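You operate a simulated robot arm through the tools that you are given. There is no shell and no other tool.

You run a simulated robot arm. Do the job below in one go: nothing can be reset, and whatever is moved stays where it is left.

Task
Wipe the dusty panel, tilt it to 30 and check that it gives over 6 V under the light.
Fine: blue plug into the yellow meter before the white switch goes on; use the teal pad, put it back; switch off again. What is to be rubbed or washed off counts as gone when no trace of it is left.

Only the result counts: the job must be done as asked and must still hold three seconds after the hand-in. Knocking over, shifting, dropping, spilling or breaking anything else fails it.

Robot
A 6-joint arm with a two-finger parallel gripper, fixed in place. Base frame: the origin is on the floor under the middle of its stand, x ahead of it, y to its left, z up; the work surface is at about z = 760. Readings come in mm, degrees, newtons and seconds.
With the tool pointing down near the work surface it reaches from about 260 to 680 mm from the base axis. Its first joint turns from -66.0 to 66.0 degrees. Payload 2.9 kg.
Tool frame: the origin (TCP) lies between the finger pads and is the grasp point; the fingertips stand 30 mm ahead of it; z points along the fingers, y is the line along which they close. The gripper opens to 110 mm. The fingers are 20 mm wide and 10 mm thick; the gripper's body (48 by 112 mm) begins 55 mm behind the TCP.
Orientation is told as [roll, pitch, yaw] about the base's x, y, z axes, in that order, counted from this pose: with the fingers straight down and closing along the base's y, the tool's x points along the base's -x, its y along +y and its z along -z.

Tools
- The arm moves only by the tool send_rows. Its arguments are lists of equal length, an entry for each row: "claw": the gripper command, from -1 (shut) to 1 (fully open), values between in proportion; "offset": the shift along the tool's x, y, z in mm, a list of three; "delta_rot": the turn, a rotation vector about the tool's x, y, z in degrees, a list of three. In form: {"claw": [claw, ...], "offset": [[dx, dy, dz], ...], "delta_rot": [[rx, ry, rz], ...]}. A call has 1 to 20 rows; each row is the pose to reach, as a shift and turn from the pose commanded when the call began, along the tool's axes at that moment. Rows are played at 5 a second. More than 50 mm and 8.6 degrees between two rows, or a gripper value outside its range, and nothing of the call is played. Where a pose cannot be reached the arm comes as near as it can. A force on the tool above 90 N (or 10 N above the force at the start of the call, whichever is more), or a blocked arm, ends the call early, and 0.2 s more pass. The fingers move at their own pace (about 108 mm/s each) and stop on an object; they squeeze with about 28 N. The grip force told is the motor's: it shows also when the fingers shut on nothing. Time passes only in rows, and 0.2 s behind the last, so rows that repeat a pose let the fingers close. The reply holds the time, the measured pose of the TCP, the force on the tool along the base axes, the opening and the grip force, in the units named above and with some noise, with the torque about the TCP (base axes, N m) and any sound that the robot's microphone picked up.
- Cameras (640 x 400 px; columns grow to the right, rows downward): "scene" is fixed at [74, 432.1, 1383]; the picture's right is [-0.78, -0.62, 0.00], its down [-0.35, 0.45, -0.82] and it looks along [0.51, -0.64, -0.57] (base axes); focal length 341 px, centre (320, 200). "wrist" rides on the gripper at [72, 17, -103] in the tool frame; the picture's right is [-0.23, 0.97, 0.00], its down [-0.76, -0.18, -0.62] and it looks along [-0.61, -0.14, 0.78] (tool axes); focal length 222 px, centre (320, 200). There is no depth. A picture from a camera that has moved, and an enlarged one, comes with that camera's place and axes in the base frame and with its lens.
- get_image(camera): a new picture of that camera. The clock stands still meanwhile.
- close_up(camera, box): a new picture of the part [left, top, right, bottom] of that camera's present view, enlarged. The clock stands still meanwhile.
- hand_in(): hands the job in; it is judged then, once.

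Places have to be worked out from the pictures, the camera data and where the tool is seen. Open the gripper and draw the arm clear of the work before you hand the job in, unless the task says otherwise.

The tools are called after ">>>" as a command line: name --argument value ..., lists and objects as JSON in quotes. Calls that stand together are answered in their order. send_rows: Moves the arm, as the interface text tells. Its arguments: {"type":"object","properties":{"claw":{"type":"array"},"offset":{"type":"array"},"delta_rot":{"type":"array"}},"required":["claw","offset","delta_rot"]} The other tools are called the same way: get_image (camera) takes a picture; close_up (camera, box) takes an enlarged picture of a part of a camera's view; hand_in () hands the job in.

At the start:

```text
time: 0.0
tcp_pos: [419.8, -18.0, 1100.6]
ee_rot: [0.0, 0.0, 0.0]
wrist_force: [-0.4, 0.2, 0.6]
wrist_torque: [0.0, 0.02, -0.01]
gripper_width: 110.1
finger_force: 0.1
```

scene: 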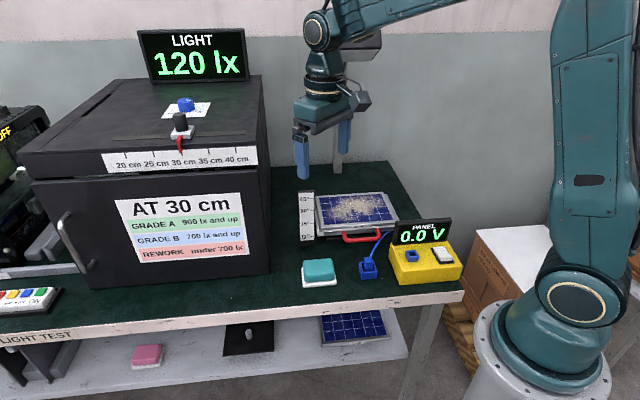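
wrist: 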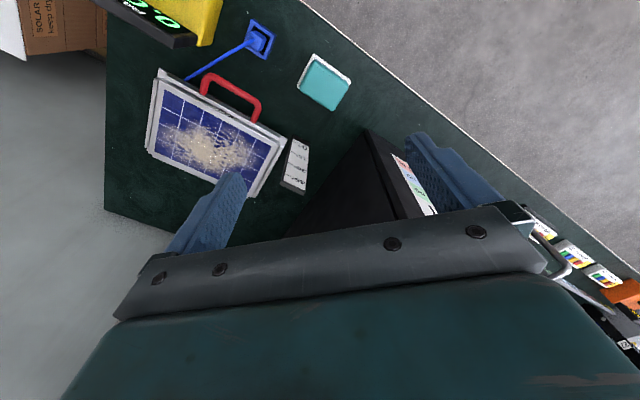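

The panel, with dust on it, lies at the right end of the table with a teal pad, a blue plug and a yellow meter in front of it. I'll take enlarged views to see details before moving.

>>> close_up --camera "scene" --box '[280, 170, 480, 300]'

>>> close_up --camera "scene" --box '[0, 20, 280, 195]'

>>> close_up --camera "wrist" --box '[100, 0, 370, 200]'

>>> close_up --camera "scene" --box '[0, 180, 280, 400]'

```text
3.08 times, centred on (380, 235) of scene
camera zoom: at [74.0, 432.1, 1383.0], right [-0.78, -0.62, 0.0], down [-0.35, 0.45, -0.82], along [0.51, -0.64, -0.57], focal length 1049 px, centre (135, 92)
```

zoom: 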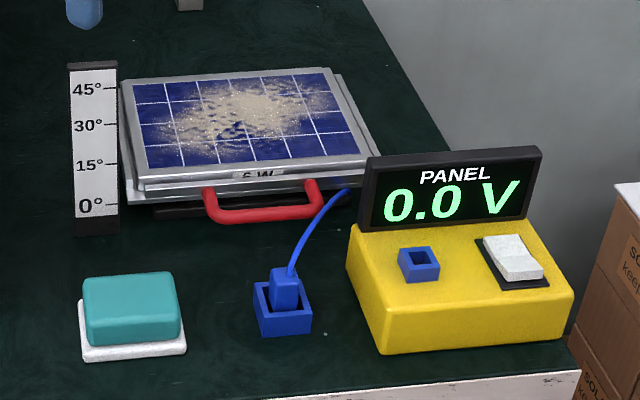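

```text
2.29 times, centred on (140, 108) of scene
camera zoom: at [74.0, 432.1, 1383.0], right [-0.78, -0.62, 0.0], down [-0.35, 0.45, -0.82], along [0.51, -0.64, -0.57], focal length 779 px, centre (731, 411)
```

zoom: 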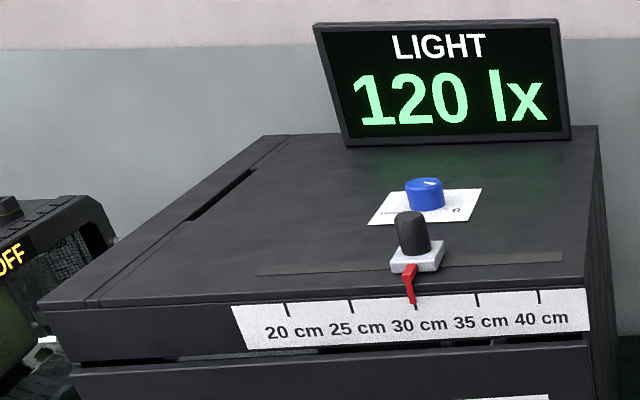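

```text
2.00 times, centred on (235, 100) of wrist
camera zoom: at [347.2, -2.3, 1205.6], right [0.23, 0.97, 0.0], down [0.76, -0.18, 0.62], along [0.61, -0.14, -0.78], focal length 444 px, centre (490, 400)
```

zoom: 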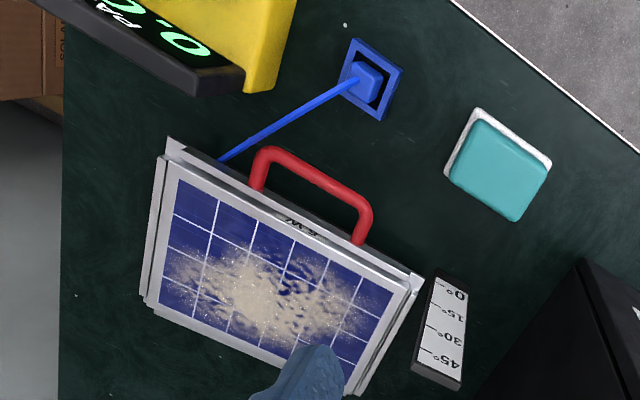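

```text
1.82 times, centred on (140, 290) of scene
camera zoom: at [74.0, 432.1, 1383.0], right [-0.78, -0.62, 0.0], down [-0.35, 0.45, -0.82], along [0.51, -0.64, -0.57], focal length 620 px, centre (647, 36)
```

zoom: 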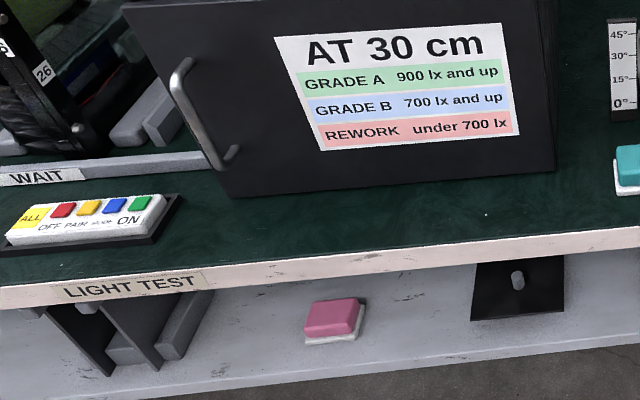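

Rough triangulation puts the pad near (432,-11), the plug near (348,-100), the socket near (273,-176), the switch near (218,-226), and the panel centre near (494,-255). I'll move the wrist camera over the right end of the table for a second, closer view.

>>> send_rows --claw '[1, 1, 1, 1, 1]' --offset '[[0, -30, 20], [0, -60, 40], [5, -90, 60], [10, -120, 80], [20, -132, 100]]' --delta_rot '[[0, 0, 0], [0, 0, 0], [0, 0, 0], [0, 0, 0], [0, 0, 0]]'

>>> get_image --camera "wrist"

>>> get_image --camera "scene"

```text
time: 1.2
tcp_pos: [400.3, -149.3, 999.8]
ee_rot: [-0.1, 0.0, 0.0]
wrist_force: [0.3, 0.4, -0.3]
wrist_torque: [-0.01, -0.01, -0.01]
gripper_width: 110.1
finger_force: 0.0
```

```text
taken
camera wrist: at [327.5, -134.4, 1105.3], right [0.23, 0.97, 0.0], down [0.76, -0.18, 0.62], along [0.61, -0.14, -0.78], focal length 222 px, centre (320, 200)
```

wrist: 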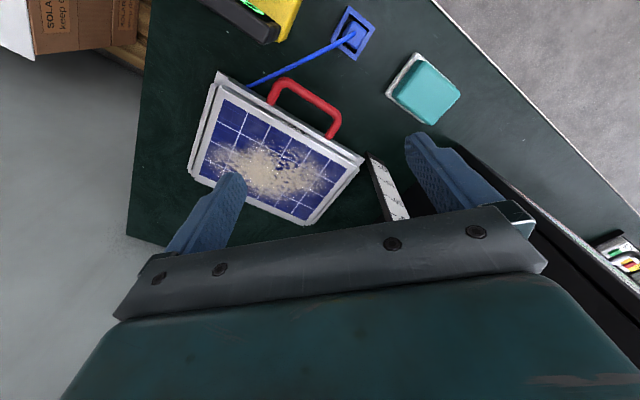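

```text
taken
```

scene: 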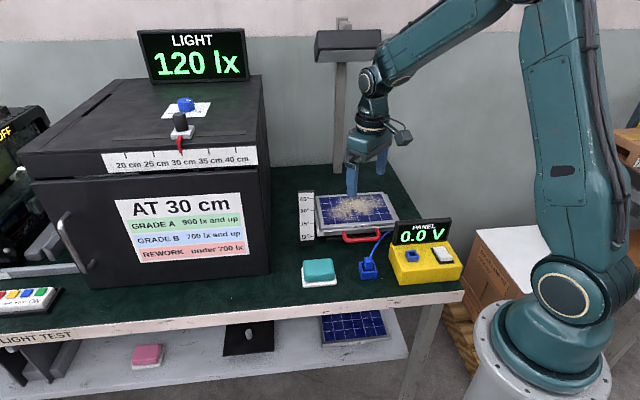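

A lamp on a post stands behind the panel (about (625,-360), head near z≈1210), so I must keep the arm clear of it. I'll enlarge the wrist view for details of the handle, plug and pad.

>>> close_up --camera "wrist" --box '[180, 60, 420, 230]'

>>> close_up --camera "wrist" --box '[320, 0, 480, 130]'

>>> close_up --camera "scene" --box '[300, 10, 440, 120]'

>>> close_up --camera "scene" --box '[290, 180, 420, 260]'

>>> close_up --camera "scene" --box '[290, 215, 470, 300]'

```text
2.35 times, centred on (300, 145) of wrist
camera zoom: at [327.5, -134.4, 1105.3], right [0.23, 0.97, 0.0], down [0.76, -0.18, 0.62], along [0.61, -0.14, -0.78], focal length 523 px, centre (367, 329)
```

zoom: 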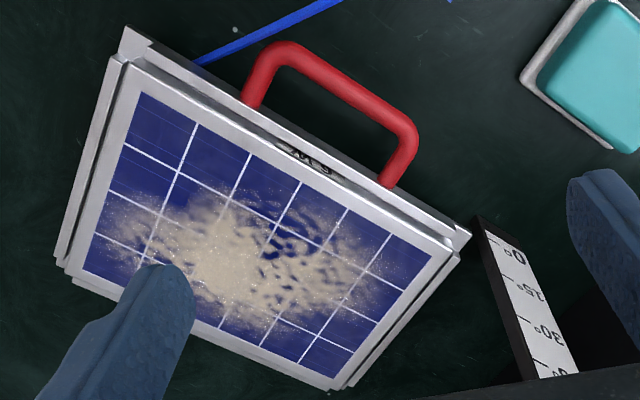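

```text
3.08 times, centred on (400, 65) of wrist
camera zoom: at [327.5, -134.4, 1105.3], right [0.23, 0.97, 0.0], down [0.76, -0.18, 0.62], along [0.61, -0.14, -0.78], focal length 684 px, centre (74, 615)
```

zoom: 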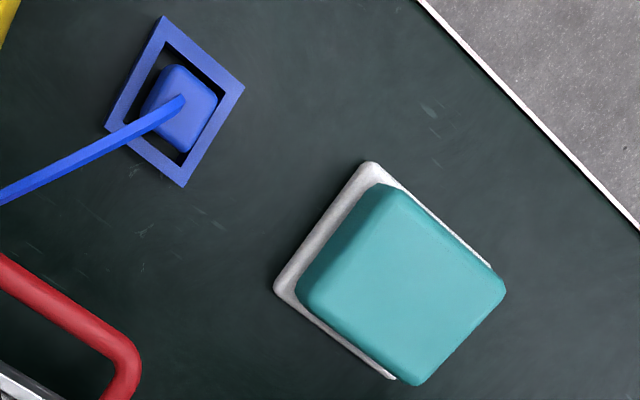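

```text
3.64 times, centred on (370, 65) of scene
camera zoom: at [74.0, 432.1, 1383.0], right [-0.78, -0.62, 0.0], down [-0.35, 0.45, -0.82], along [0.51, -0.64, -0.57], focal length 1239 px, centre (138, 691)
```

zoom: 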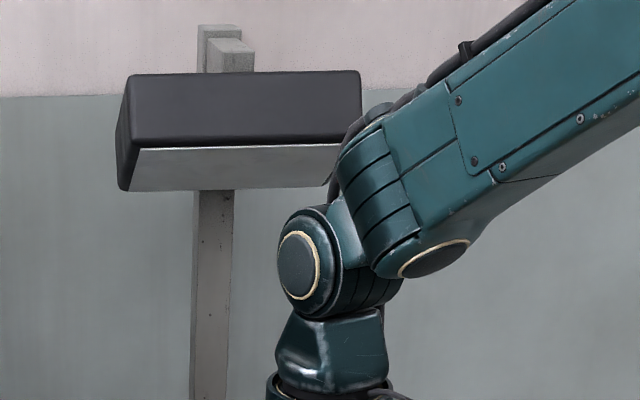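

```text
4.92 times, centred on (355, 220) of scene
camera zoom: at [74.0, 432.1, 1383.0], right [-0.78, -0.62, 0.0], down [-0.35, 0.45, -0.82], along [0.51, -0.64, -0.57], focal length 1678 px, centre (148, 102)
```

zoom: 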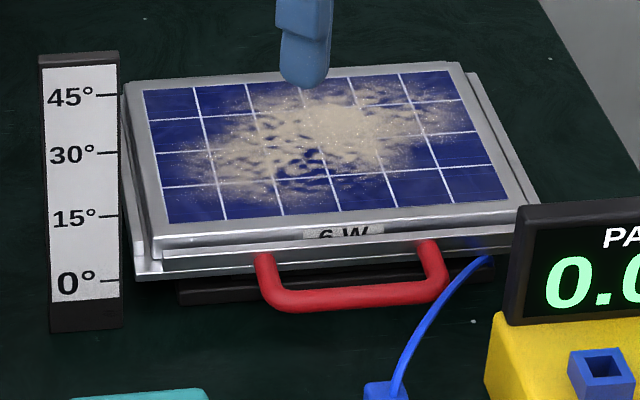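

```text
3.56 times, centred on (380, 258) of scene
camera zoom: at [74.0, 432.1, 1383.0], right [-0.78, -0.62, 0.0], down [-0.35, 0.45, -0.82], along [0.51, -0.64, -0.57], focal length 1212 px, centre (107, -4)
```

zoom: 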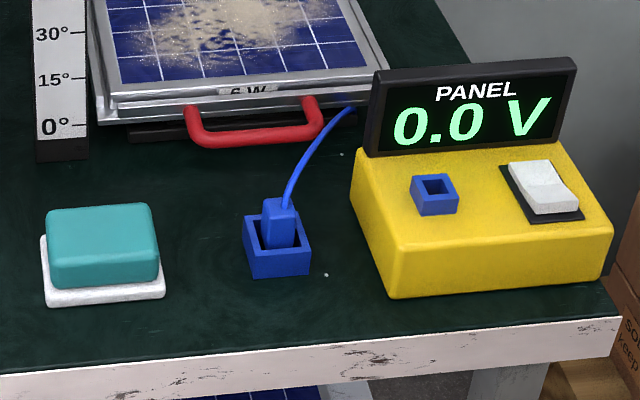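

All things look aligned at about 45° to the base axes; the pad dish is near (433,-16), about 58 × 78 mm, with its long side along (0.7,0.7). I go above the pad with yaw +45° so the fingers close across its short side, then look again.

>>> send_rows --claw '[1, 1, 1, 1, 1, 1]' --offset '[[-6, 22, 10], [-11, 44, 20], [-17, 67, 40], [-22, 89, 60], [-28, 111, 80], [-33, 133, 100]]' --delta_rot '[[0, 0, -7.5], [0, 0, -15], [0, 0, -22.5], [0, 0, -30], [0, 0, -37.5], [0, 0, -45]]'

>>> get_image --camera "wrist"

>>> close_up --camera "scene" --box '[270, 170, 430, 300]'

```text
time: 2.6
tcp_pos: [432.3, -17.5, 900.2]
ee_rot: [0.1, 0.1, 45.1]
wrist_force: [-0.4, 0.9, 0.0]
wrist_torque: [0.02, -0.02, 0.01]
gripper_width: 109.9
finger_force: 0.1
```

```text
taken
camera wrist: at [369.7, -57.5, 1004.8], right [-0.53, 0.85, 0.0], down [0.66, 0.41, 0.62], along [0.53, 0.33, -0.78], focal length 222 px, centre (320, 200)
```

wrist: 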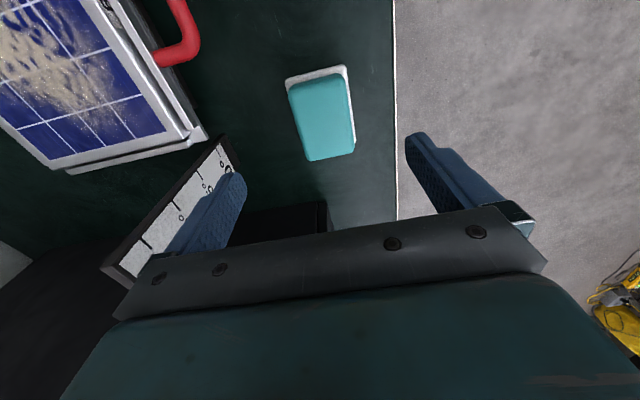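

```text
3.08 times, centred on (350, 235) of scene
camera zoom: at [74.1, 432.1, 1383.0], right [-0.78, -0.62, 0.0], down [-0.35, 0.45, -0.82], along [0.51, -0.64, -0.57], focal length 1049 px, centre (228, 92)
```

zoom: 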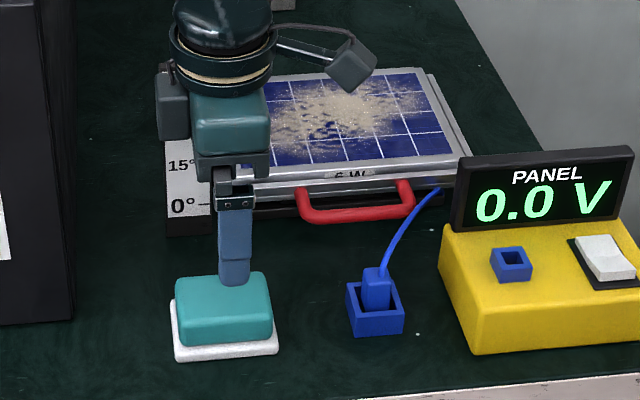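

The pad is between the fingers' lines; I take an enlarged wrist view to centre on it precisely.

>>> close_up --camera "wrist" --box '[260, 50, 400, 180]'

>>> close_up --camera "wrist" --box '[0, 0, 260, 180]'

```text
3.08 times, centred on (330, 115) of wrist
camera zoom: at [369.7, -57.5, 1004.8], right [-0.53, 0.85, 0.0], down [0.66, 0.41, 0.62], along [0.53, 0.33, -0.78], focal length 684 px, centre (289, 462)
```

zoom: 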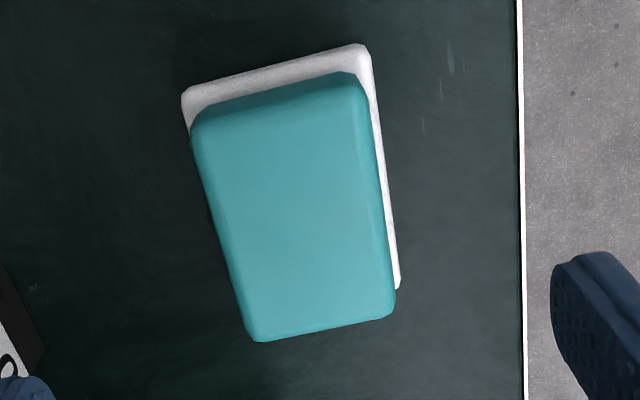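

```text
2.22 times, centred on (130, 90) of wrist
camera zoom: at [369.7, -57.5, 1004.8], right [-0.53, 0.85, 0.0], down [0.66, 0.41, 0.62], along [0.53, 0.33, -0.78], focal length 494 px, centre (742, 444)
```

zoom: 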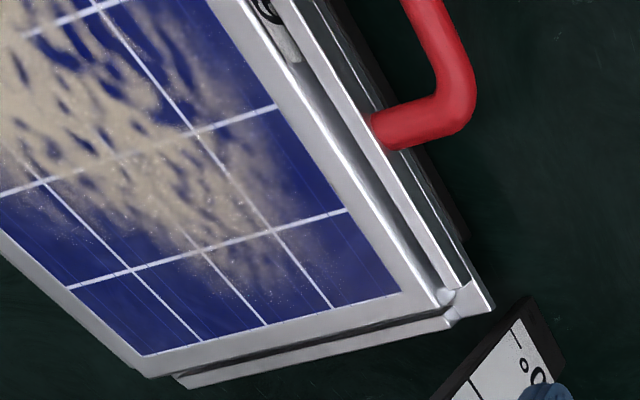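

The pad's top is about z≈793, centre (432.5,-14), 48 × 70 mm. I lower with the fingers open to about 75 mm, stopping short to check the alignment.

>>> send_rows --claw '[0.7, 0.5, 0.4, 0.4]' --offset '[[-1, 1, 25], [-1.9, 2.3, 50], [-1.9, 2.3, 70], [-1.9, 2.3, 80]]' --delta_rot '[[0, 0, 0], [0, 0, 0], [0, 0, 0], [0, 0, 0]]'

>>> get_image --camera "wrist"

>>> close_up --camera "scene" --box '[270, 210, 390, 300]'

```text
time: 3.6
tcp_pos: [432.6, -12.4, 820.8]
ee_rot: [0.0, 0.0, 45.0]
wrist_force: [-0.6, 0.2, -0.5]
wrist_torque: [-0.02, 0.0, 0.01]
gripper_width: 77.1
finger_force: 0.0
```

```text
taken
camera wrist: at [369.5, -52.9, 925.1], right [-0.53, 0.85, 0.0], down [0.66, 0.41, 0.62], along [0.53, 0.33, -0.78], focal length 222 px, centre (320, 200)
```

wrist: 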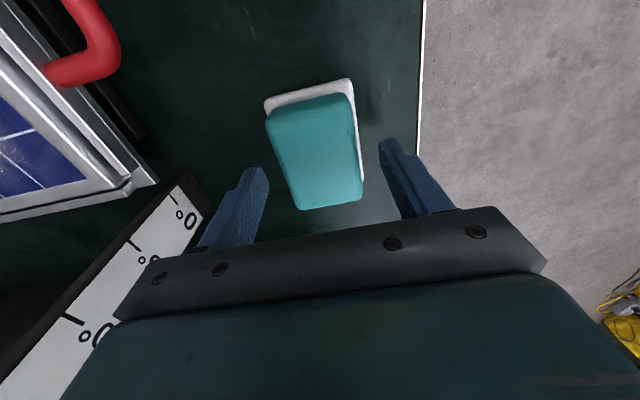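

```text
4.44 times, centred on (330, 255) of scene
camera zoom: at [74.0, 432.1, 1383.0], right [-0.78, -0.62, 0.0], down [-0.35, 0.45, -0.82], along [0.51, -0.64, -0.57], focal length 1515 px, centre (276, -44)
```

zoom: 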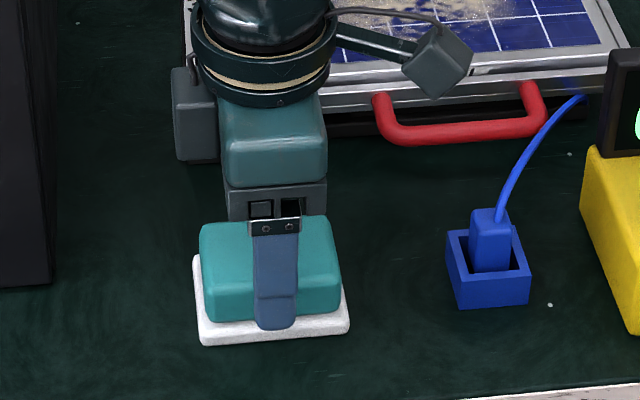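

The fingers straddle the pad with it centred to within a few mm. I go down another 14 mm and close on it.

>>> send_rows --claw '[0.4, 0.4, -1, -1, -1, -1]' --offset '[[2, 0.5, 8], [3, 0.5, 14], [3, 0.5, 14], [3, 0.5, 14], [3, 0.5, 14], [3, 0.5, 14]]' --delta_rot '[[0, 0, 0], [0, 0, 0], [0, 0, 0], [0, 0, 0], [0, 0, 0], [0, 0, 0]]'

>>> get_image --camera "wrist"

>>> close_up --camera "scene" --box '[270, 210, 390, 300]'

```text
time: 5.0
tcp_pos: [429.7, -15.7, 807.0]
ee_rot: [-0.1, -0.1, 45.0]
wrist_force: [-0.1, -0.2, 0.6]
wrist_torque: [0.02, 0.03, -0.01]
gripper_width: 50.9
finger_force: 28.0
```

```text
taken
camera wrist: at [366.6, -56.0, 911.4], right [-0.53, 0.85, 0.0], down [0.66, 0.41, 0.62], along [0.53, 0.33, -0.78], focal length 222 px, centre (320, 200)
```

wrist: 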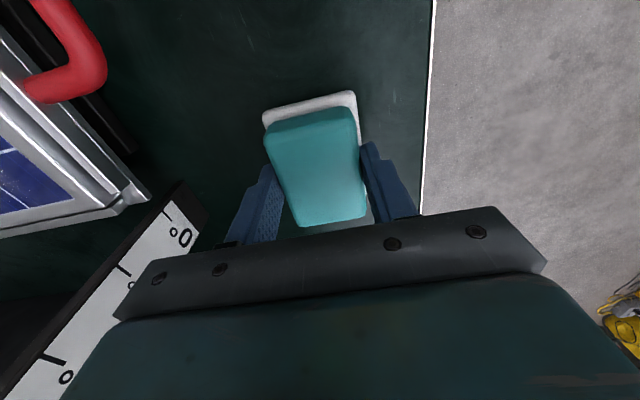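

```text
4.44 times, centred on (330, 255) of scene
camera zoom: at [74.1, 432.1, 1383.0], right [-0.78, -0.62, 0.0], down [-0.35, 0.45, -0.82], along [0.51, -0.64, -0.57], focal length 1515 px, centre (276, -44)
```

zoom: 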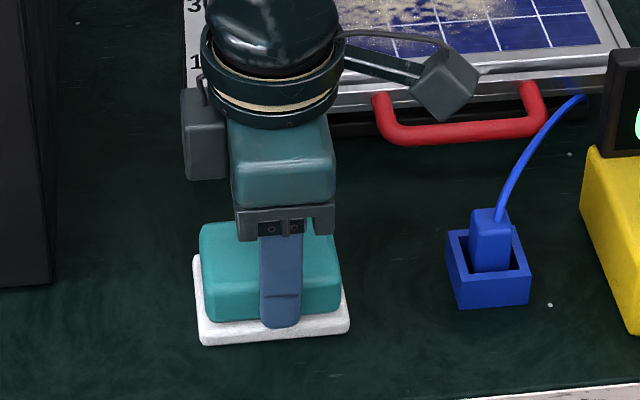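

The pad is held at 50.9 mm with full grip force. I lift it and carry it, passing clear of the scale board, to above the panel centre at about (490,-248).

>>> send_rows --claw '[-1, -1, -1, -1, -1, -1, -1, -1, -1, -1]' --offset '[[0, 0, -15], [0, 0, -50], [0, 0, -93.4], [32, -18, -93.4], [64, -35, -93.4], [94.9, -52.5, -93.4], [101.6, -91, -93.4], [108.3, -129.5, -93.4], [115, -168, -93.4], [121.8, -206.6, -93.4]]' --delta_rot '[[0, 0, 0], [0, 0, 0], [0, 0, 0], [0, 0, 0], [0, 0, 0], [0, 0, 0], [0, 0, 0], [0, 0, 0], [0, 0, 0], [0, 0, 0]]'

>>> get_image --camera "wrist"

>>> get_image --camera "scene"

```text
time: 7.2
tcp_pos: [493.6, -248.9, 899.1]
ee_rot: [0.1, -0.1, 45.0]
wrist_force: [0.0, 0.6, -0.2]
wrist_torque: [-0.02, -0.01, 0.0]
gripper_width: 51.0
finger_force: 27.4
```

```text
taken
camera wrist: at [430.1, -289.0, 1003.5], right [-0.53, 0.85, 0.0], down [0.66, 0.41, 0.62], along [0.53, 0.33, -0.78], focal length 222 px, centre (320, 200)
```

wrist: 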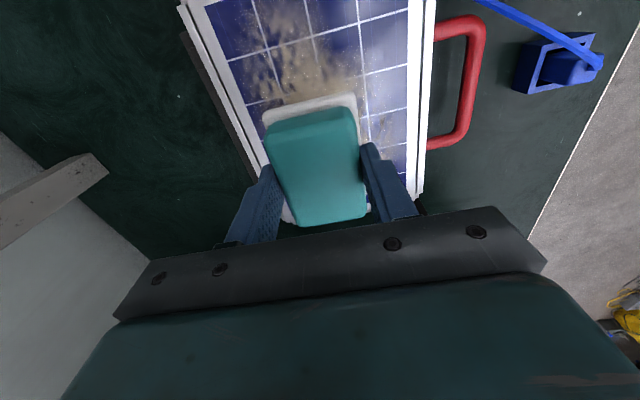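

```text
taken
```

scene: 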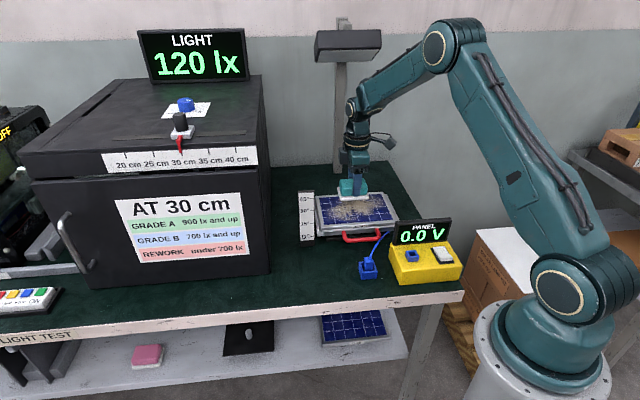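

The white layer came up with the teal block, so it is the pad's own felt sole (bottom about 47 mm below the TCP). I zoom in to check where the panel edges lie relative to the pad.

>>> close_up --camera "wrist" --box '[170, 0, 450, 220]'

>>> close_up --camera "scene" --box '[290, 160, 450, 290]'

```text
1.82 times, centred on (310, 110) of wrist
camera zoom: at [430.1, -289.0, 1003.5], right [-0.53, 0.85, 0.0], down [0.66, 0.41, 0.62], along [0.53, 0.33, -0.78], focal length 404 px, centre (338, 364)
```

zoom: 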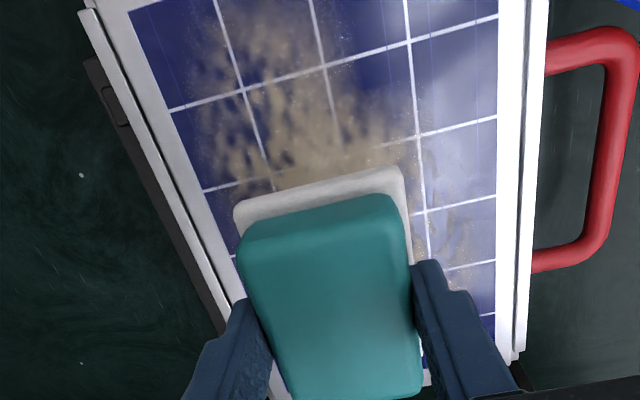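

```text
3.08 times, centred on (370, 225) of scene
camera zoom: at [74.0, 432.2, 1383.0], right [-0.78, -0.62, 0.0], down [-0.35, 0.45, -0.82], along [0.51, -0.64, -0.57], focal length 1049 px, centre (166, 123)
```

zoom: 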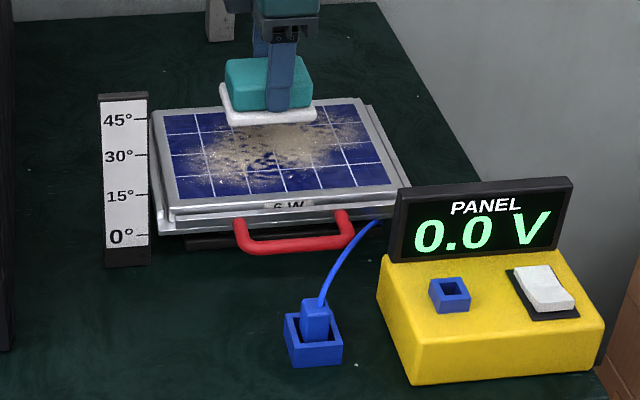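

Triangulating again, the glass lies at about z≈808 with its centre near (486.5,-244.5), half-sizes about 96 × 66 mm. I centre the pad there and lower it to just above contact.

>>> send_rows --claw '[-1, -1, -1, -1]' --offset '[[0, 5, 15], [0, 5, 30], [0, 5, 38], [0, 5, 40]]' --delta_rot '[[0, 0, 0], [0, 0, 0], [0, 0, 0], [0, 0, 0]]'

>>> close_up --camera "scene" --box '[300, 160, 430, 260]'

```text
time: 8.2
tcp_pos: [485.8, -242.5, 858.9]
ee_rot: [0.0, 0.0, 44.9]
wrist_force: [0.2, 0.3, -0.8]
wrist_torque: [-0.02, -0.01, -0.03]
gripper_width: 50.9
finger_force: 28.0
```

```text
4.00 times, centred on (365, 210) of scene
camera zoom: at [74.1, 432.1, 1383.0], right [-0.78, -0.62, 0.0], down [-0.35, 0.45, -0.82], along [0.51, -0.64, -0.57], focal length 1363 px, centre (140, 160)
```

zoom: 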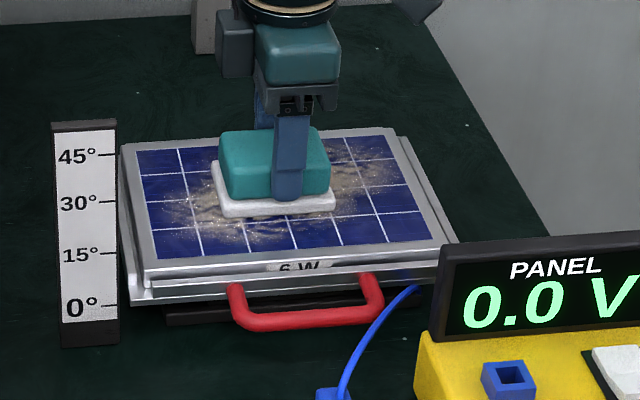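

The pad hovers a few mm above the glass, centred. I lower in small steps until I feel contact.

>>> send_rows --claw '[-1, -1, -1]' --offset '[[0, 0, 2], [0, 0, 4], [0, 0, 4]]' --delta_rot '[[0, 0, 0], [0, 0, 0], [0, 0, 0]]'

```text
time: 9.0
tcp_pos: [487.6, -245.3, 859.0]
ee_rot: [-0.2, -0.1, 45.1]
wrist_force: [-3.1, 5.0, 23.9]
wrist_torque: [0.09, 0.21, -0.02]
gripper_width: 51.0
finger_force: 28.2
```

Contact comes at TCP z≈859 with 24 N at 3 mm push. I ease off 1 mm and wipe the middle band along the panel's length.

>>> send_rows --claw '[-1, -1, -1, -1, -1, -1, -1, -1, -1, -1, -1, -1, -1, -1, -1, -1, -1, -1, -1]' --offset '[[-15, 0, -1], [-30, 0, -1], [-45, 0, -1], [-60, 0, -1], [-65, 0, -1], [-50, 0, -1], [-35, 0, -1], [-20, 0, -1], [-5, 0, -1], [10, 0, -1], [25, 0, -1], [40, 0, -1], [55, 0, -1], [65, 0, -1], [50, 0, -1], [35, 0, -1], [20, 0, -1], [5, 0, -1], [0, 0, -1]]' --delta_rot '[[0, 0, 0], [0, 0, 0], [0, 0, 0], [0, 0, 0], [0, 0, 0], [0, 0, 0], [0, 0, 0], [0, 0, 0], [0, 0, 0], [0, 0, 0], [0, 0, 0], [0, 0, 0], [0, 0, 0], [0, 0, 0], [0, 0, 0], [0, 0, 0], [0, 0, 0], [0, 0, 0], [0, 0, 0]]'

>>> close_up --camera "scene" --box '[300, 160, 430, 260]'

>>> get_image --camera "wrist"

```text
time: 13.0
tcp_pos: [484.4, -246.7, 858.3]
ee_rot: [0.0, 0.0, 44.9]
wrist_force: [0.9, -0.7, -0.9]
wrist_torque: [-0.02, 0.01, -0.03]
gripper_width: 51.1
finger_force: 28.0
```

```text
4.00 times, centred on (365, 210) of scene
camera zoom: at [74.1, 432.1, 1383.0], right [-0.78, -0.62, 0.0], down [-0.35, 0.45, -0.82], along [0.51, -0.64, -0.57], focal length 1363 px, centre (140, 160)
```

zoom: 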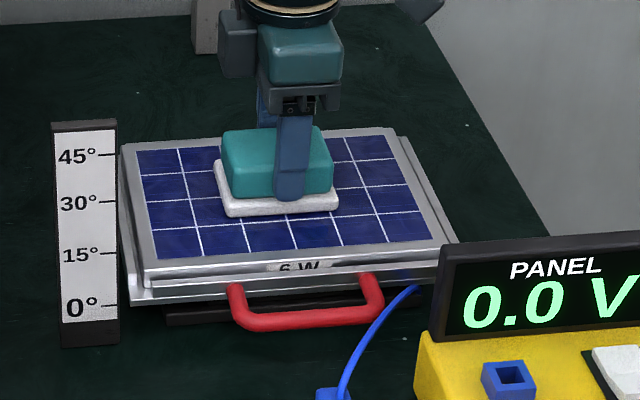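

```text
taken
camera wrist: at [422.4, -286.2, 962.7], right [-0.53, 0.85, 0.0], down [0.66, 0.41, 0.62], along [0.53, 0.33, -0.78], focal length 222 px, centre (320, 200)
```

wrist: 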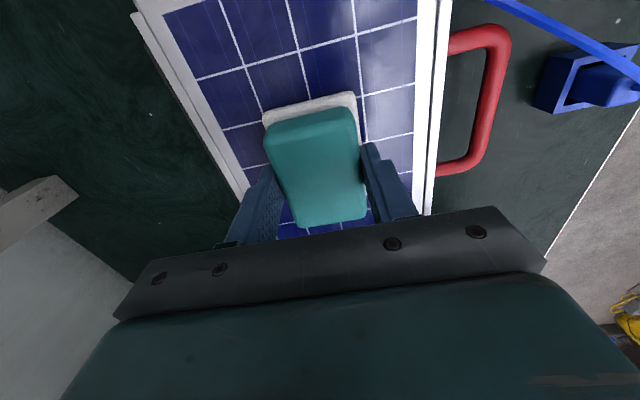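

The dust looks gone after this pass, and the final force is near zero. I raise the pad to inspect the glass closely for remaining traces.

>>> send_rows --claw '[-1, -1, -1, -1]' --offset '[[0, 0, -20], [0, 0, -60], [0, 0, -100], [0, 0, -100]]' --delta_rot '[[0, 0, 0], [0, 0, 0], [0, 0, 0], [0, 0, 0]]'

>>> close_up --camera "scene" --box '[310, 180, 410, 250]'

>>> close_up --camera "wrist" --box '[170, 0, 450, 220]'

```text
time: 14.0
tcp_pos: [483.7, -242.1, 959.7]
ee_rot: [0.0, -0.1, 45.0]
wrist_force: [-0.8, -0.5, -0.6]
wrist_torque: [0.02, 0.04, -0.02]
gripper_width: 51.0
finger_force: 27.8
```

```text
5.71 times, centred on (360, 215) of scene
camera zoom: at [74.0, 432.1, 1383.0], right [-0.78, -0.62, 0.0], down [-0.35, 0.45, -0.82], along [0.51, -0.64, -0.57], focal length 1948 px, centre (91, 114)
```

zoom: 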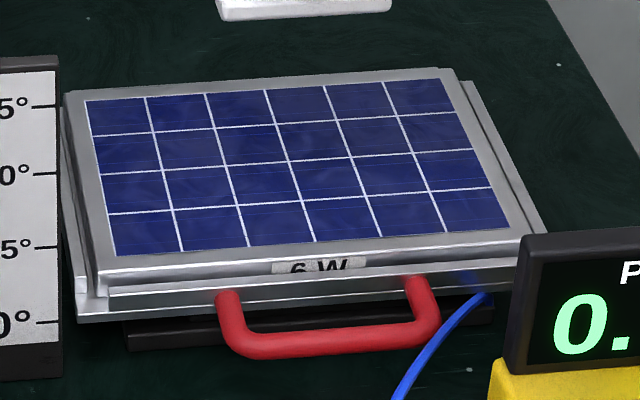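

```text
1.82 times, centred on (310, 110) of wrist
camera zoom: at [421.4, -283.2, 1064.5], right [-0.53, 0.85, 0.0], down [0.66, 0.41, 0.62], along [0.53, 0.33, -0.78], focal length 404 px, centre (338, 364)
```

zoom: 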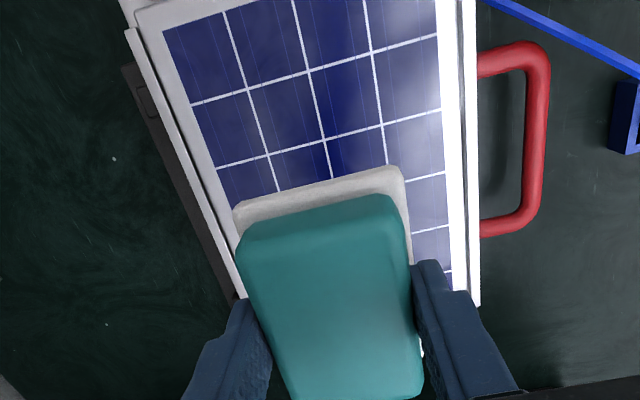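

The glass looks clean from afar, but faint lighter patches could be residue or reflection; I zoom in more.

>>> close_up --camera "scene" --box '[320, 190, 365, 228]'

>>> close_up --camera "scene" --box '[355, 190, 405, 228]'

>>> close_up --camera "wrist" --box '[220, 0, 380, 110]'

```text
10.53 times, centred on (342, 209) of scene
camera zoom: at [74.0, 432.1, 1383.0], right [-0.78, -0.62, 0.0], down [-0.35, 0.45, -0.82], along [0.51, -0.64, -0.57], focal length 3588 px, centre (83, 105)
```

zoom: 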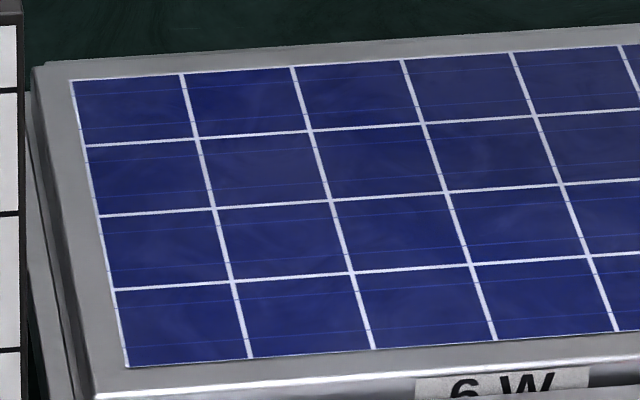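

```text
10.53 times, centred on (380, 209) of scene
camera zoom: at [74.0, 432.1, 1383.0], right [-0.78, -0.62, 0.0], down [-0.35, 0.45, -0.82], along [0.51, -0.64, -0.57], focal length 3588 px, centre (-312, 105)
```

zoom: 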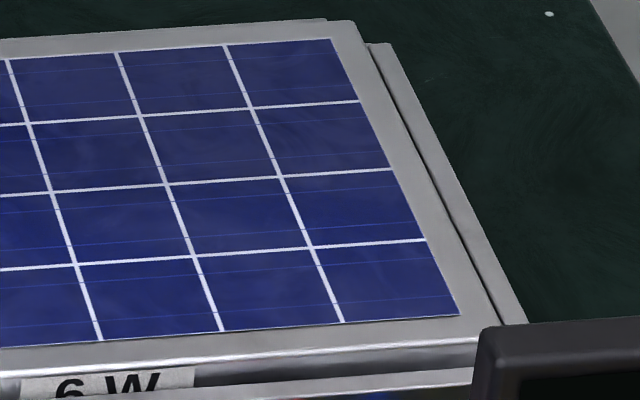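

```text
3.64 times, centred on (300, 55) of wrist
camera zoom: at [421.4, -283.2, 1064.5], right [-0.53, 0.85, 0.0], down [0.66, 0.41, 0.62], along [0.53, 0.33, -0.78], focal length 808 px, centre (393, 727)
```

zoom: 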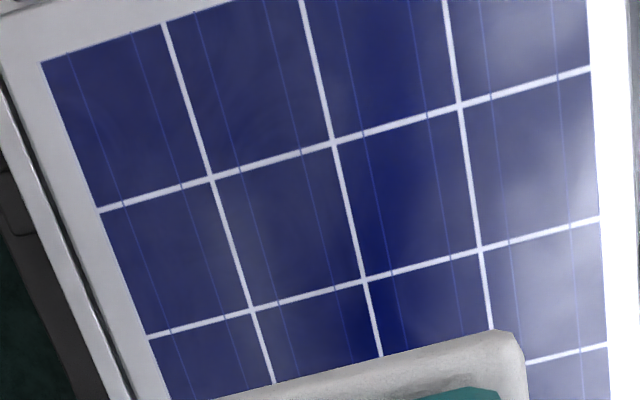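

A slight haze might remain in some cells, so I'll wipe all bands once more. First I lower again to find the contact height.

>>> send_rows --claw '[-1, -1, -1, -1, -1, -1]' --offset '[[0, 0, 40], [0, 0, 75], [0, 0, 92], [0, 0, 98], [0, 0, 100], [0, 0, 100]]' --delta_rot '[[0, 0, 0], [0, 0, 0], [0, 0, 0], [0, 0, 0], [0, 0, 0], [0, 0, 0]]'

```text
time: 15.4
tcp_pos: [485.9, -243.8, 858.5]
ee_rot: [-0.1, 0.0, 44.9]
wrist_force: [0.5, -0.4, -0.1]
wrist_torque: [0.0, 0.0, 0.0]
gripper_width: 50.8
finger_force: 28.0
```

No force yet at commanded 857, so the pad has settled up slightly in the grip. I lower 2 mm more.

>>> send_rows --claw '[-1, -1, -1]' --offset '[[0, 0, 1], [0, 0, 2], [0, 0, 2]]' --delta_rot '[[0, 0, 0], [0, 0, 0], [0, 0, 0]]'

```text
time: 16.2
tcp_pos: [485.9, -244.8, 857.1]
ee_rot: [-0.1, -0.1, 45.0]
wrist_force: [1.4, 0.6, 10.0]
wrist_torque: [0.03, 0.21, -0.04]
gripper_width: 51.0
finger_force: 28.6
```

10 N at commanded 855 is a good wiping force. I wipe the near (handle-side) band and the quarter band in this call.

>>> send_rows --claw '[-1, -1, -1, -1, -1, -1, -1, -1, -1, -1, -1, -1, -1, -1, -1, -1, -1, -1, -1, -1]' --offset '[[-22, 0, 0], [-44, 0, 0], [-63, 0, 0], [-63, 22, 0], [-63, 42, 0], [-44, 42, 0], [-22, 42, 0], [0, 42, 0], [22, 42, 0], [44, 42, 0], [63, 42, 0], [63, 22, 0], [44, 22, 0], [22, 22, 0], [0, 22, 0], [-22, 22, 0], [-44, 22, 0], [-63, 22, 0], [-63, 0, 0], [-44, 0, 0]]' --delta_rot '[[0, 0, 0], [0, 0, 0], [0, 0, 0], [0, 0, 0], [0, 0, 0], [0, 0, 0], [0, 0, 0], [0, 0, 0], [0, 0, 0], [0, 0, 0], [0, 0, 0], [0, 0, 0], [0, 0, 0], [0, 0, 0], [0, 0, 0], [0, 0, 0], [0, 0, 0], [0, 0, 0], [0, 0, 0], [0, 0, 0]]'

>>> close_up --camera "scene" --box '[310, 180, 410, 250]'

```text
time: 20.4
tcp_pos: [519.1, -213.6, 855.8]
ee_rot: [-0.3, -0.2, 45.2]
wrist_force: [7.0, 5.2, 23.2]
wrist_torque: [0.02, 0.32, -0.08]
gripper_width: 51.1
finger_force: 27.9
```

```text
5.71 times, centred on (360, 215) of scene
camera zoom: at [73.8, 432.4, 1383.0], right [-0.78, -0.62, 0.0], down [-0.35, 0.45, -0.82], along [0.51, -0.64, -0.57], focal length 1948 px, centre (91, 114)
```

zoom: 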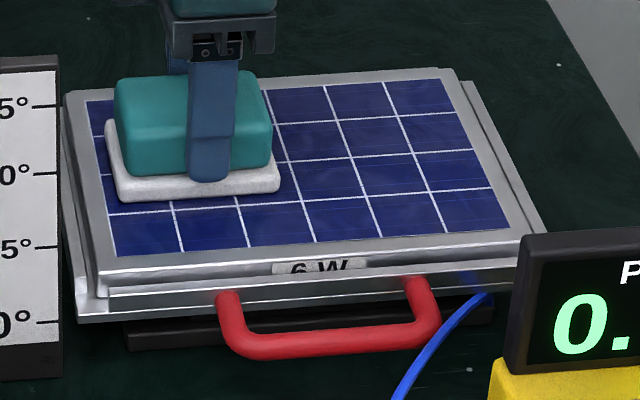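

The near band is done (23 N here, so I ease off half a mm). Next the far band and the far quarter band, returning to the centre.

>>> send_rows --claw '[-1, -1, -1, -1, -1, -1, -1, -1, -1, -1, -1, -1, -1, -1, -1, -1, -1, -1, -1, -1]' --offset '[[-19, 0, -0.5], [-19, -22, -0.5], [-19, -42, -0.5], [0, -42, -0.5], [22, -42, -0.5], [44, -42, -0.5], [66, -42, -0.5], [88, -42, -0.5], [107, -42, -0.5], [107, -22, -0.5], [88, -22, -0.5], [66, -22, -0.5], [44, -22, -0.5], [22, -22, -0.5], [0, -22, -0.5], [-19, -22, -0.5], [-19, 0, -0.5], [0, 0, -0.5], [22, 0, -0.5], [44, 0, -0.5]]' --delta_rot '[[0, 0, 0], [0, 0, 0], [0, 0, 0], [0, 0, 0], [0, 0, 0], [0, 0, 0], [0, 0, 0], [0, 0, 0], [0, 0, 0], [0, 0, 0], [0, 0, 0], [0, 0, 0], [0, 0, 0], [0, 0, 0], [0, 0, 0], [0, 0, 0], [0, 0, 0], [0, 0, 0], [0, 0, 0], [0, 0, 0]]'

>>> close_up --camera "scene" --box '[310, 180, 410, 250]'

```text
time: 24.6
tcp_pos: [487.9, -244.9, 857.0]
ee_rot: [0.0, 0.0, 45.1]
wrist_force: [5.2, 4.3, 17.7]
wrist_torque: [0.12, -0.28, -0.01]
gripper_width: 51.1
finger_force: 28.8
```

```text
5.71 times, centred on (360, 215) of scene
camera zoom: at [73.8, 432.4, 1383.0], right [-0.78, -0.62, 0.0], down [-0.35, 0.45, -0.82], along [0.51, -0.64, -0.57], focal length 1948 px, centre (91, 114)
```

zoom: 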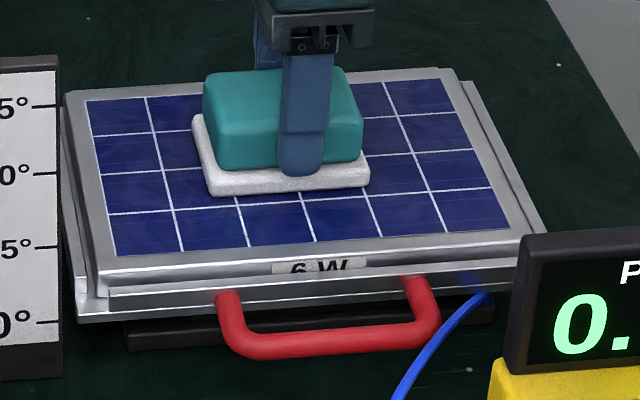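

Now I lift the pad well clear and inspect the glass again, from both cameras.

>>> send_rows --claw '[-1, -1, -1, -1, -1]' --offset '[[0, 0, -20], [0, 20, -60], [20, 60, -85], [50, 90, -85], [50, 90, -85]]' --delta_rot '[[0, 0, 0], [0, 0, 0], [0, 0, 0], [0, 0, 0], [0, 0, 0]]'

>>> get_image --camera "wrist"

>>> close_up --camera "scene" --box '[310, 180, 410, 250]'

>>> close_up --camera "scene" --box '[320, 190, 365, 228]'

>>> close_up --camera "scene" --box '[355, 190, 405, 228]'

```text
refused: row 3 steps farther than a row can; nothing moved
```

```text
taken
camera wrist: at [424.0, -285.4, 960.6], right [-0.53, 0.85, 0.0], down [0.66, 0.41, 0.62], along [0.53, 0.33, -0.78], focal length 222 px, centre (320, 200)
```

wrist: 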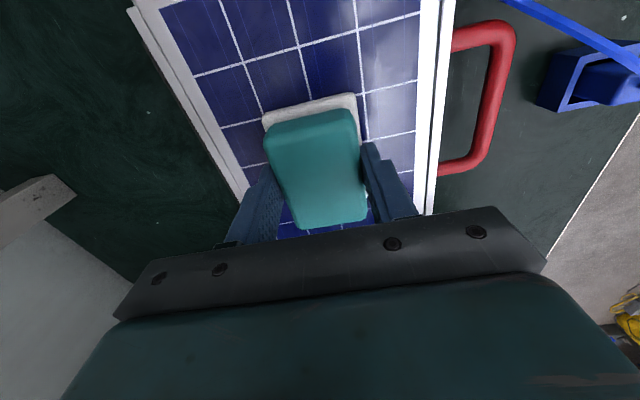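

```text
5.71 times, centred on (360, 215) of scene
camera zoom: at [73.8, 432.4, 1383.0], right [-0.78, -0.62, 0.0], down [-0.35, 0.45, -0.82], along [0.51, -0.64, -0.57], focal length 1948 px, centre (91, 114)
```

zoom: 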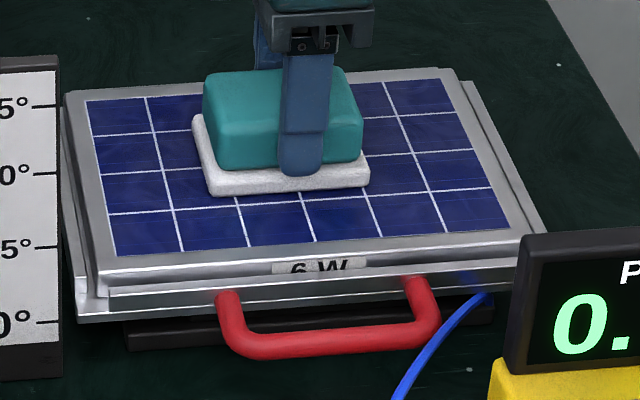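

```text
10.53 times, centred on (342, 209) of scene
camera zoom: at [73.8, 432.4, 1383.0], right [-0.78, -0.62, 0.0], down [-0.35, 0.45, -0.82], along [0.51, -0.64, -0.57], focal length 3588 px, centre (83, 105)
```

zoom: 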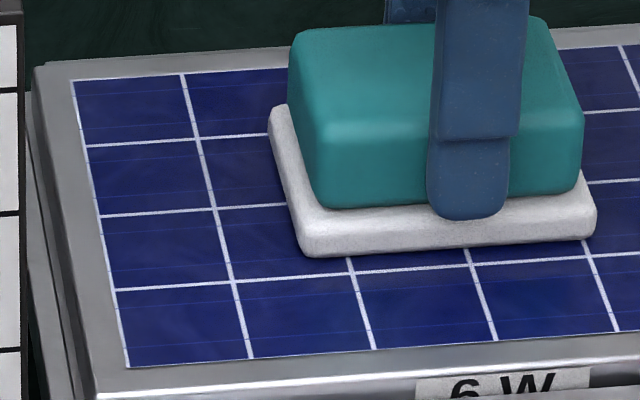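

```text
10.53 times, centred on (380, 209) of scene
camera zoom: at [73.8, 432.4, 1383.0], right [-0.78, -0.62, 0.0], down [-0.35, 0.45, -0.82], along [0.51, -0.64, -0.57], focal length 3588 px, centre (-312, 105)
```

zoom: 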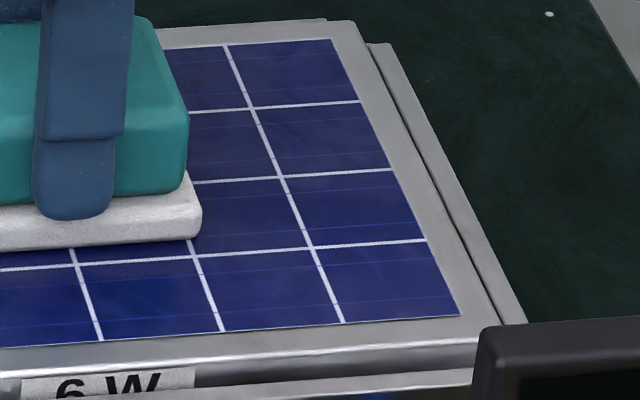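

The call was refused for one step being too long; the pad sits unchanged in the grip. I lift it clear again with shorter steps, moving to the handle side to expose the glass.

>>> send_rows --claw '[-1, -1, -1, -1, -1, -1, -1]' --offset '[[0, 0, -15], [0, 10, -45], [5, 40, -70], [15, 70, -80], [20, 105, -80], [20, 140, -80], [20, 140, -80]]' --delta_rot '[[0, 0, 0], [0, 0, 0], [0, 0, 0], [0, 0, 0], [0, 0, 0], [0, 0, 0], [0, 0, 0]]'

>>> get_image --camera "wrist"

>>> close_up --camera "scene" --box '[310, 180, 410, 250]'

>>> close_up --camera "wrist" --box '[0, 0, 250, 170]'

```text
time: 26.2
tcp_pos: [369.7, -158.8, 938.0]
ee_rot: [0.1, 0.0, 45.0]
wrist_force: [-0.6, -0.2, -1.4]
wrist_torque: [0.01, 0.05, -0.02]
gripper_width: 50.8
finger_force: 28.4
```

```text
taken
camera wrist: at [307.4, -198.5, 1041.6], right [-0.53, 0.85, 0.0], down [0.66, 0.41, 0.62], along [0.53, 0.33, -0.78], focal length 222 px, centre (320, 200)
```

wrist: 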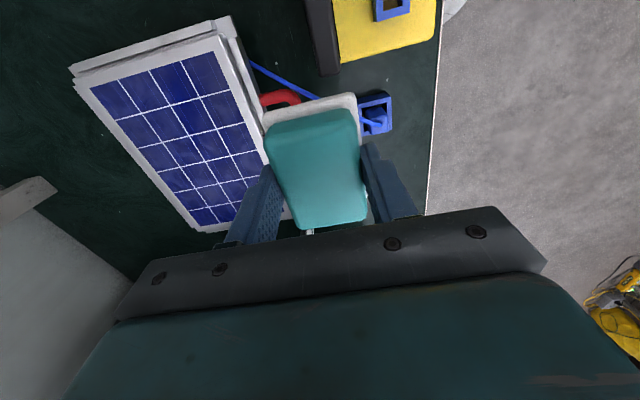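

```text
5.71 times, centred on (360, 215) of scene
camera zoom: at [74.0, 432.2, 1383.0], right [-0.78, -0.62, 0.0], down [-0.35, 0.45, -0.82], along [0.51, -0.64, -0.57], focal length 1948 px, centre (91, 114)
```

zoom: 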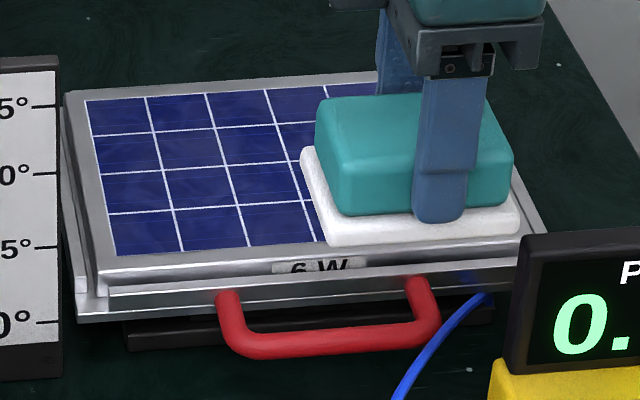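

```text
2.35 times, centred on (125, 85) of wrist
camera zoom: at [307.4, -198.5, 1041.6], right [-0.53, 0.85, 0.0], down [0.66, 0.41, 0.62], along [0.53, 0.33, -0.78], focal length 523 px, centre (779, 471)
```

zoom: 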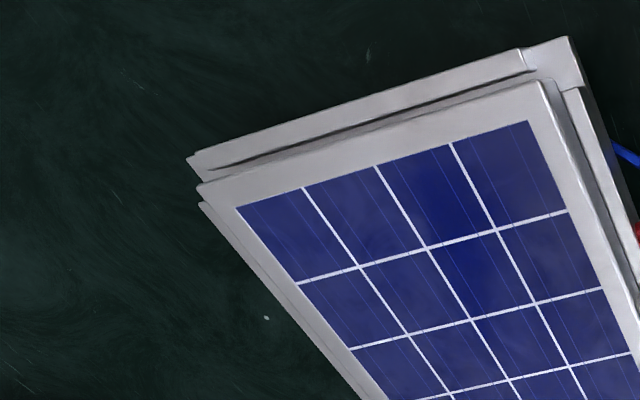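

The glass is clean in both views, with no dust patches left. I carry the pad back to its original spot at (430,-15.8) and lower it to just above the table.

>>> send_rows --claw '[-1, -1, -1, -1, -1, -1, -1, -1, -1]' --offset '[[-36, 16, 0], [-72, 31, 0], [-108, 47, 0], [-141.7, 61.7, 0], [-141.7, 61.7, 30], [-141.7, 61.7, 70], [-141.7, 61.7, 105], [-141.7, 61.7, 124], [-141.7, 61.7, 124]]' --delta_rot '[[0, 0, 0], [0, 0, 0], [0, 0, 0], [0, 0, 0], [0, 0, 0], [0, 0, 0], [0, 0, 0], [0, 0, 0], [0, 0, 0]]'

>>> close_up --camera "scene" --box '[270, 210, 390, 300]'

>>> get_image --camera "wrist"

```text
time: 28.2
tcp_pos: [428.6, -15.4, 813.1]
ee_rot: [0.0, 0.0, 45.0]
wrist_force: [0.6, -0.5, -0.2]
wrist_torque: [-0.02, -0.02, -0.03]
gripper_width: 51.1
finger_force: 27.8
```

```text
4.44 times, centred on (330, 255) of scene
camera zoom: at [74.1, 432.1, 1383.0], right [-0.78, -0.62, 0.0], down [-0.35, 0.45, -0.82], along [0.51, -0.64, -0.57], focal length 1515 px, centre (276, -44)
```

zoom: 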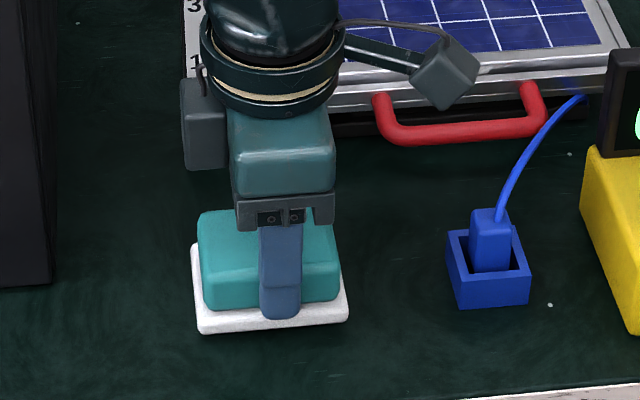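

```text
taken
camera wrist: at [367.1, -56.4, 917.3], right [-0.53, 0.85, 0.0], down [0.66, 0.41, 0.62], along [0.53, 0.33, -0.78], focal length 222 px, centre (320, 200)
```

wrist: 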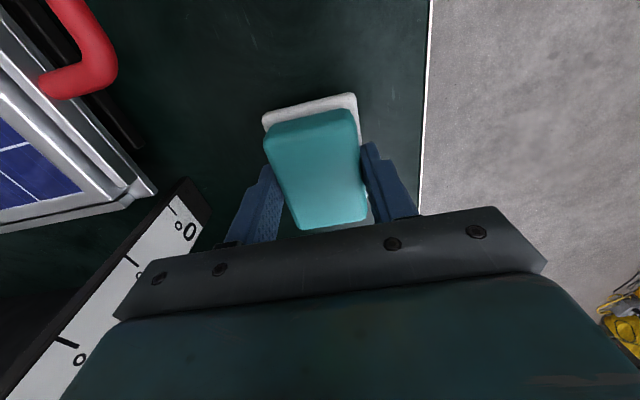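

The pad hangs a few mm above its original spot. I lower it slowly until contact shows.

>>> send_rows --claw '[-1, -1, -1, -1]' --offset '[[0, 0, 3], [0, 0, 6], [0, 0, 7], [0, 0, 7]]' --delta_rot '[[0, 0, 0], [0, 0, 0], [0, 0, 0], [0, 0, 0]]'

```text
time: 29.2
tcp_pos: [430.4, -16.4, 805.2]
ee_rot: [-0.1, 0.1, 45.0]
wrist_force: [0.1, -0.8, -0.5]
wrist_torque: [-0.04, 0.0, -0.01]
gripper_width: 51.1
finger_force: 27.7
```

No contact yet at 804.5; I go down another 2 mm.

>>> send_rows --claw '[-1, -1, -1]' --offset '[[0, 0, 1], [0, 0, 2], [0, 0, 2]]' --delta_rot '[[0, 0, 0], [0, 0, 0], [0, 0, 0]]'

```text
time: 30.0
tcp_pos: [431.2, -17.2, 805.6]
ee_rot: [-0.1, -0.1, 45.0]
wrist_force: [-9.2, 1.2, 37.5]
wrist_torque: [0.03, 0.46, -0.03]
gripper_width: 51.1
finger_force: 28.1
```

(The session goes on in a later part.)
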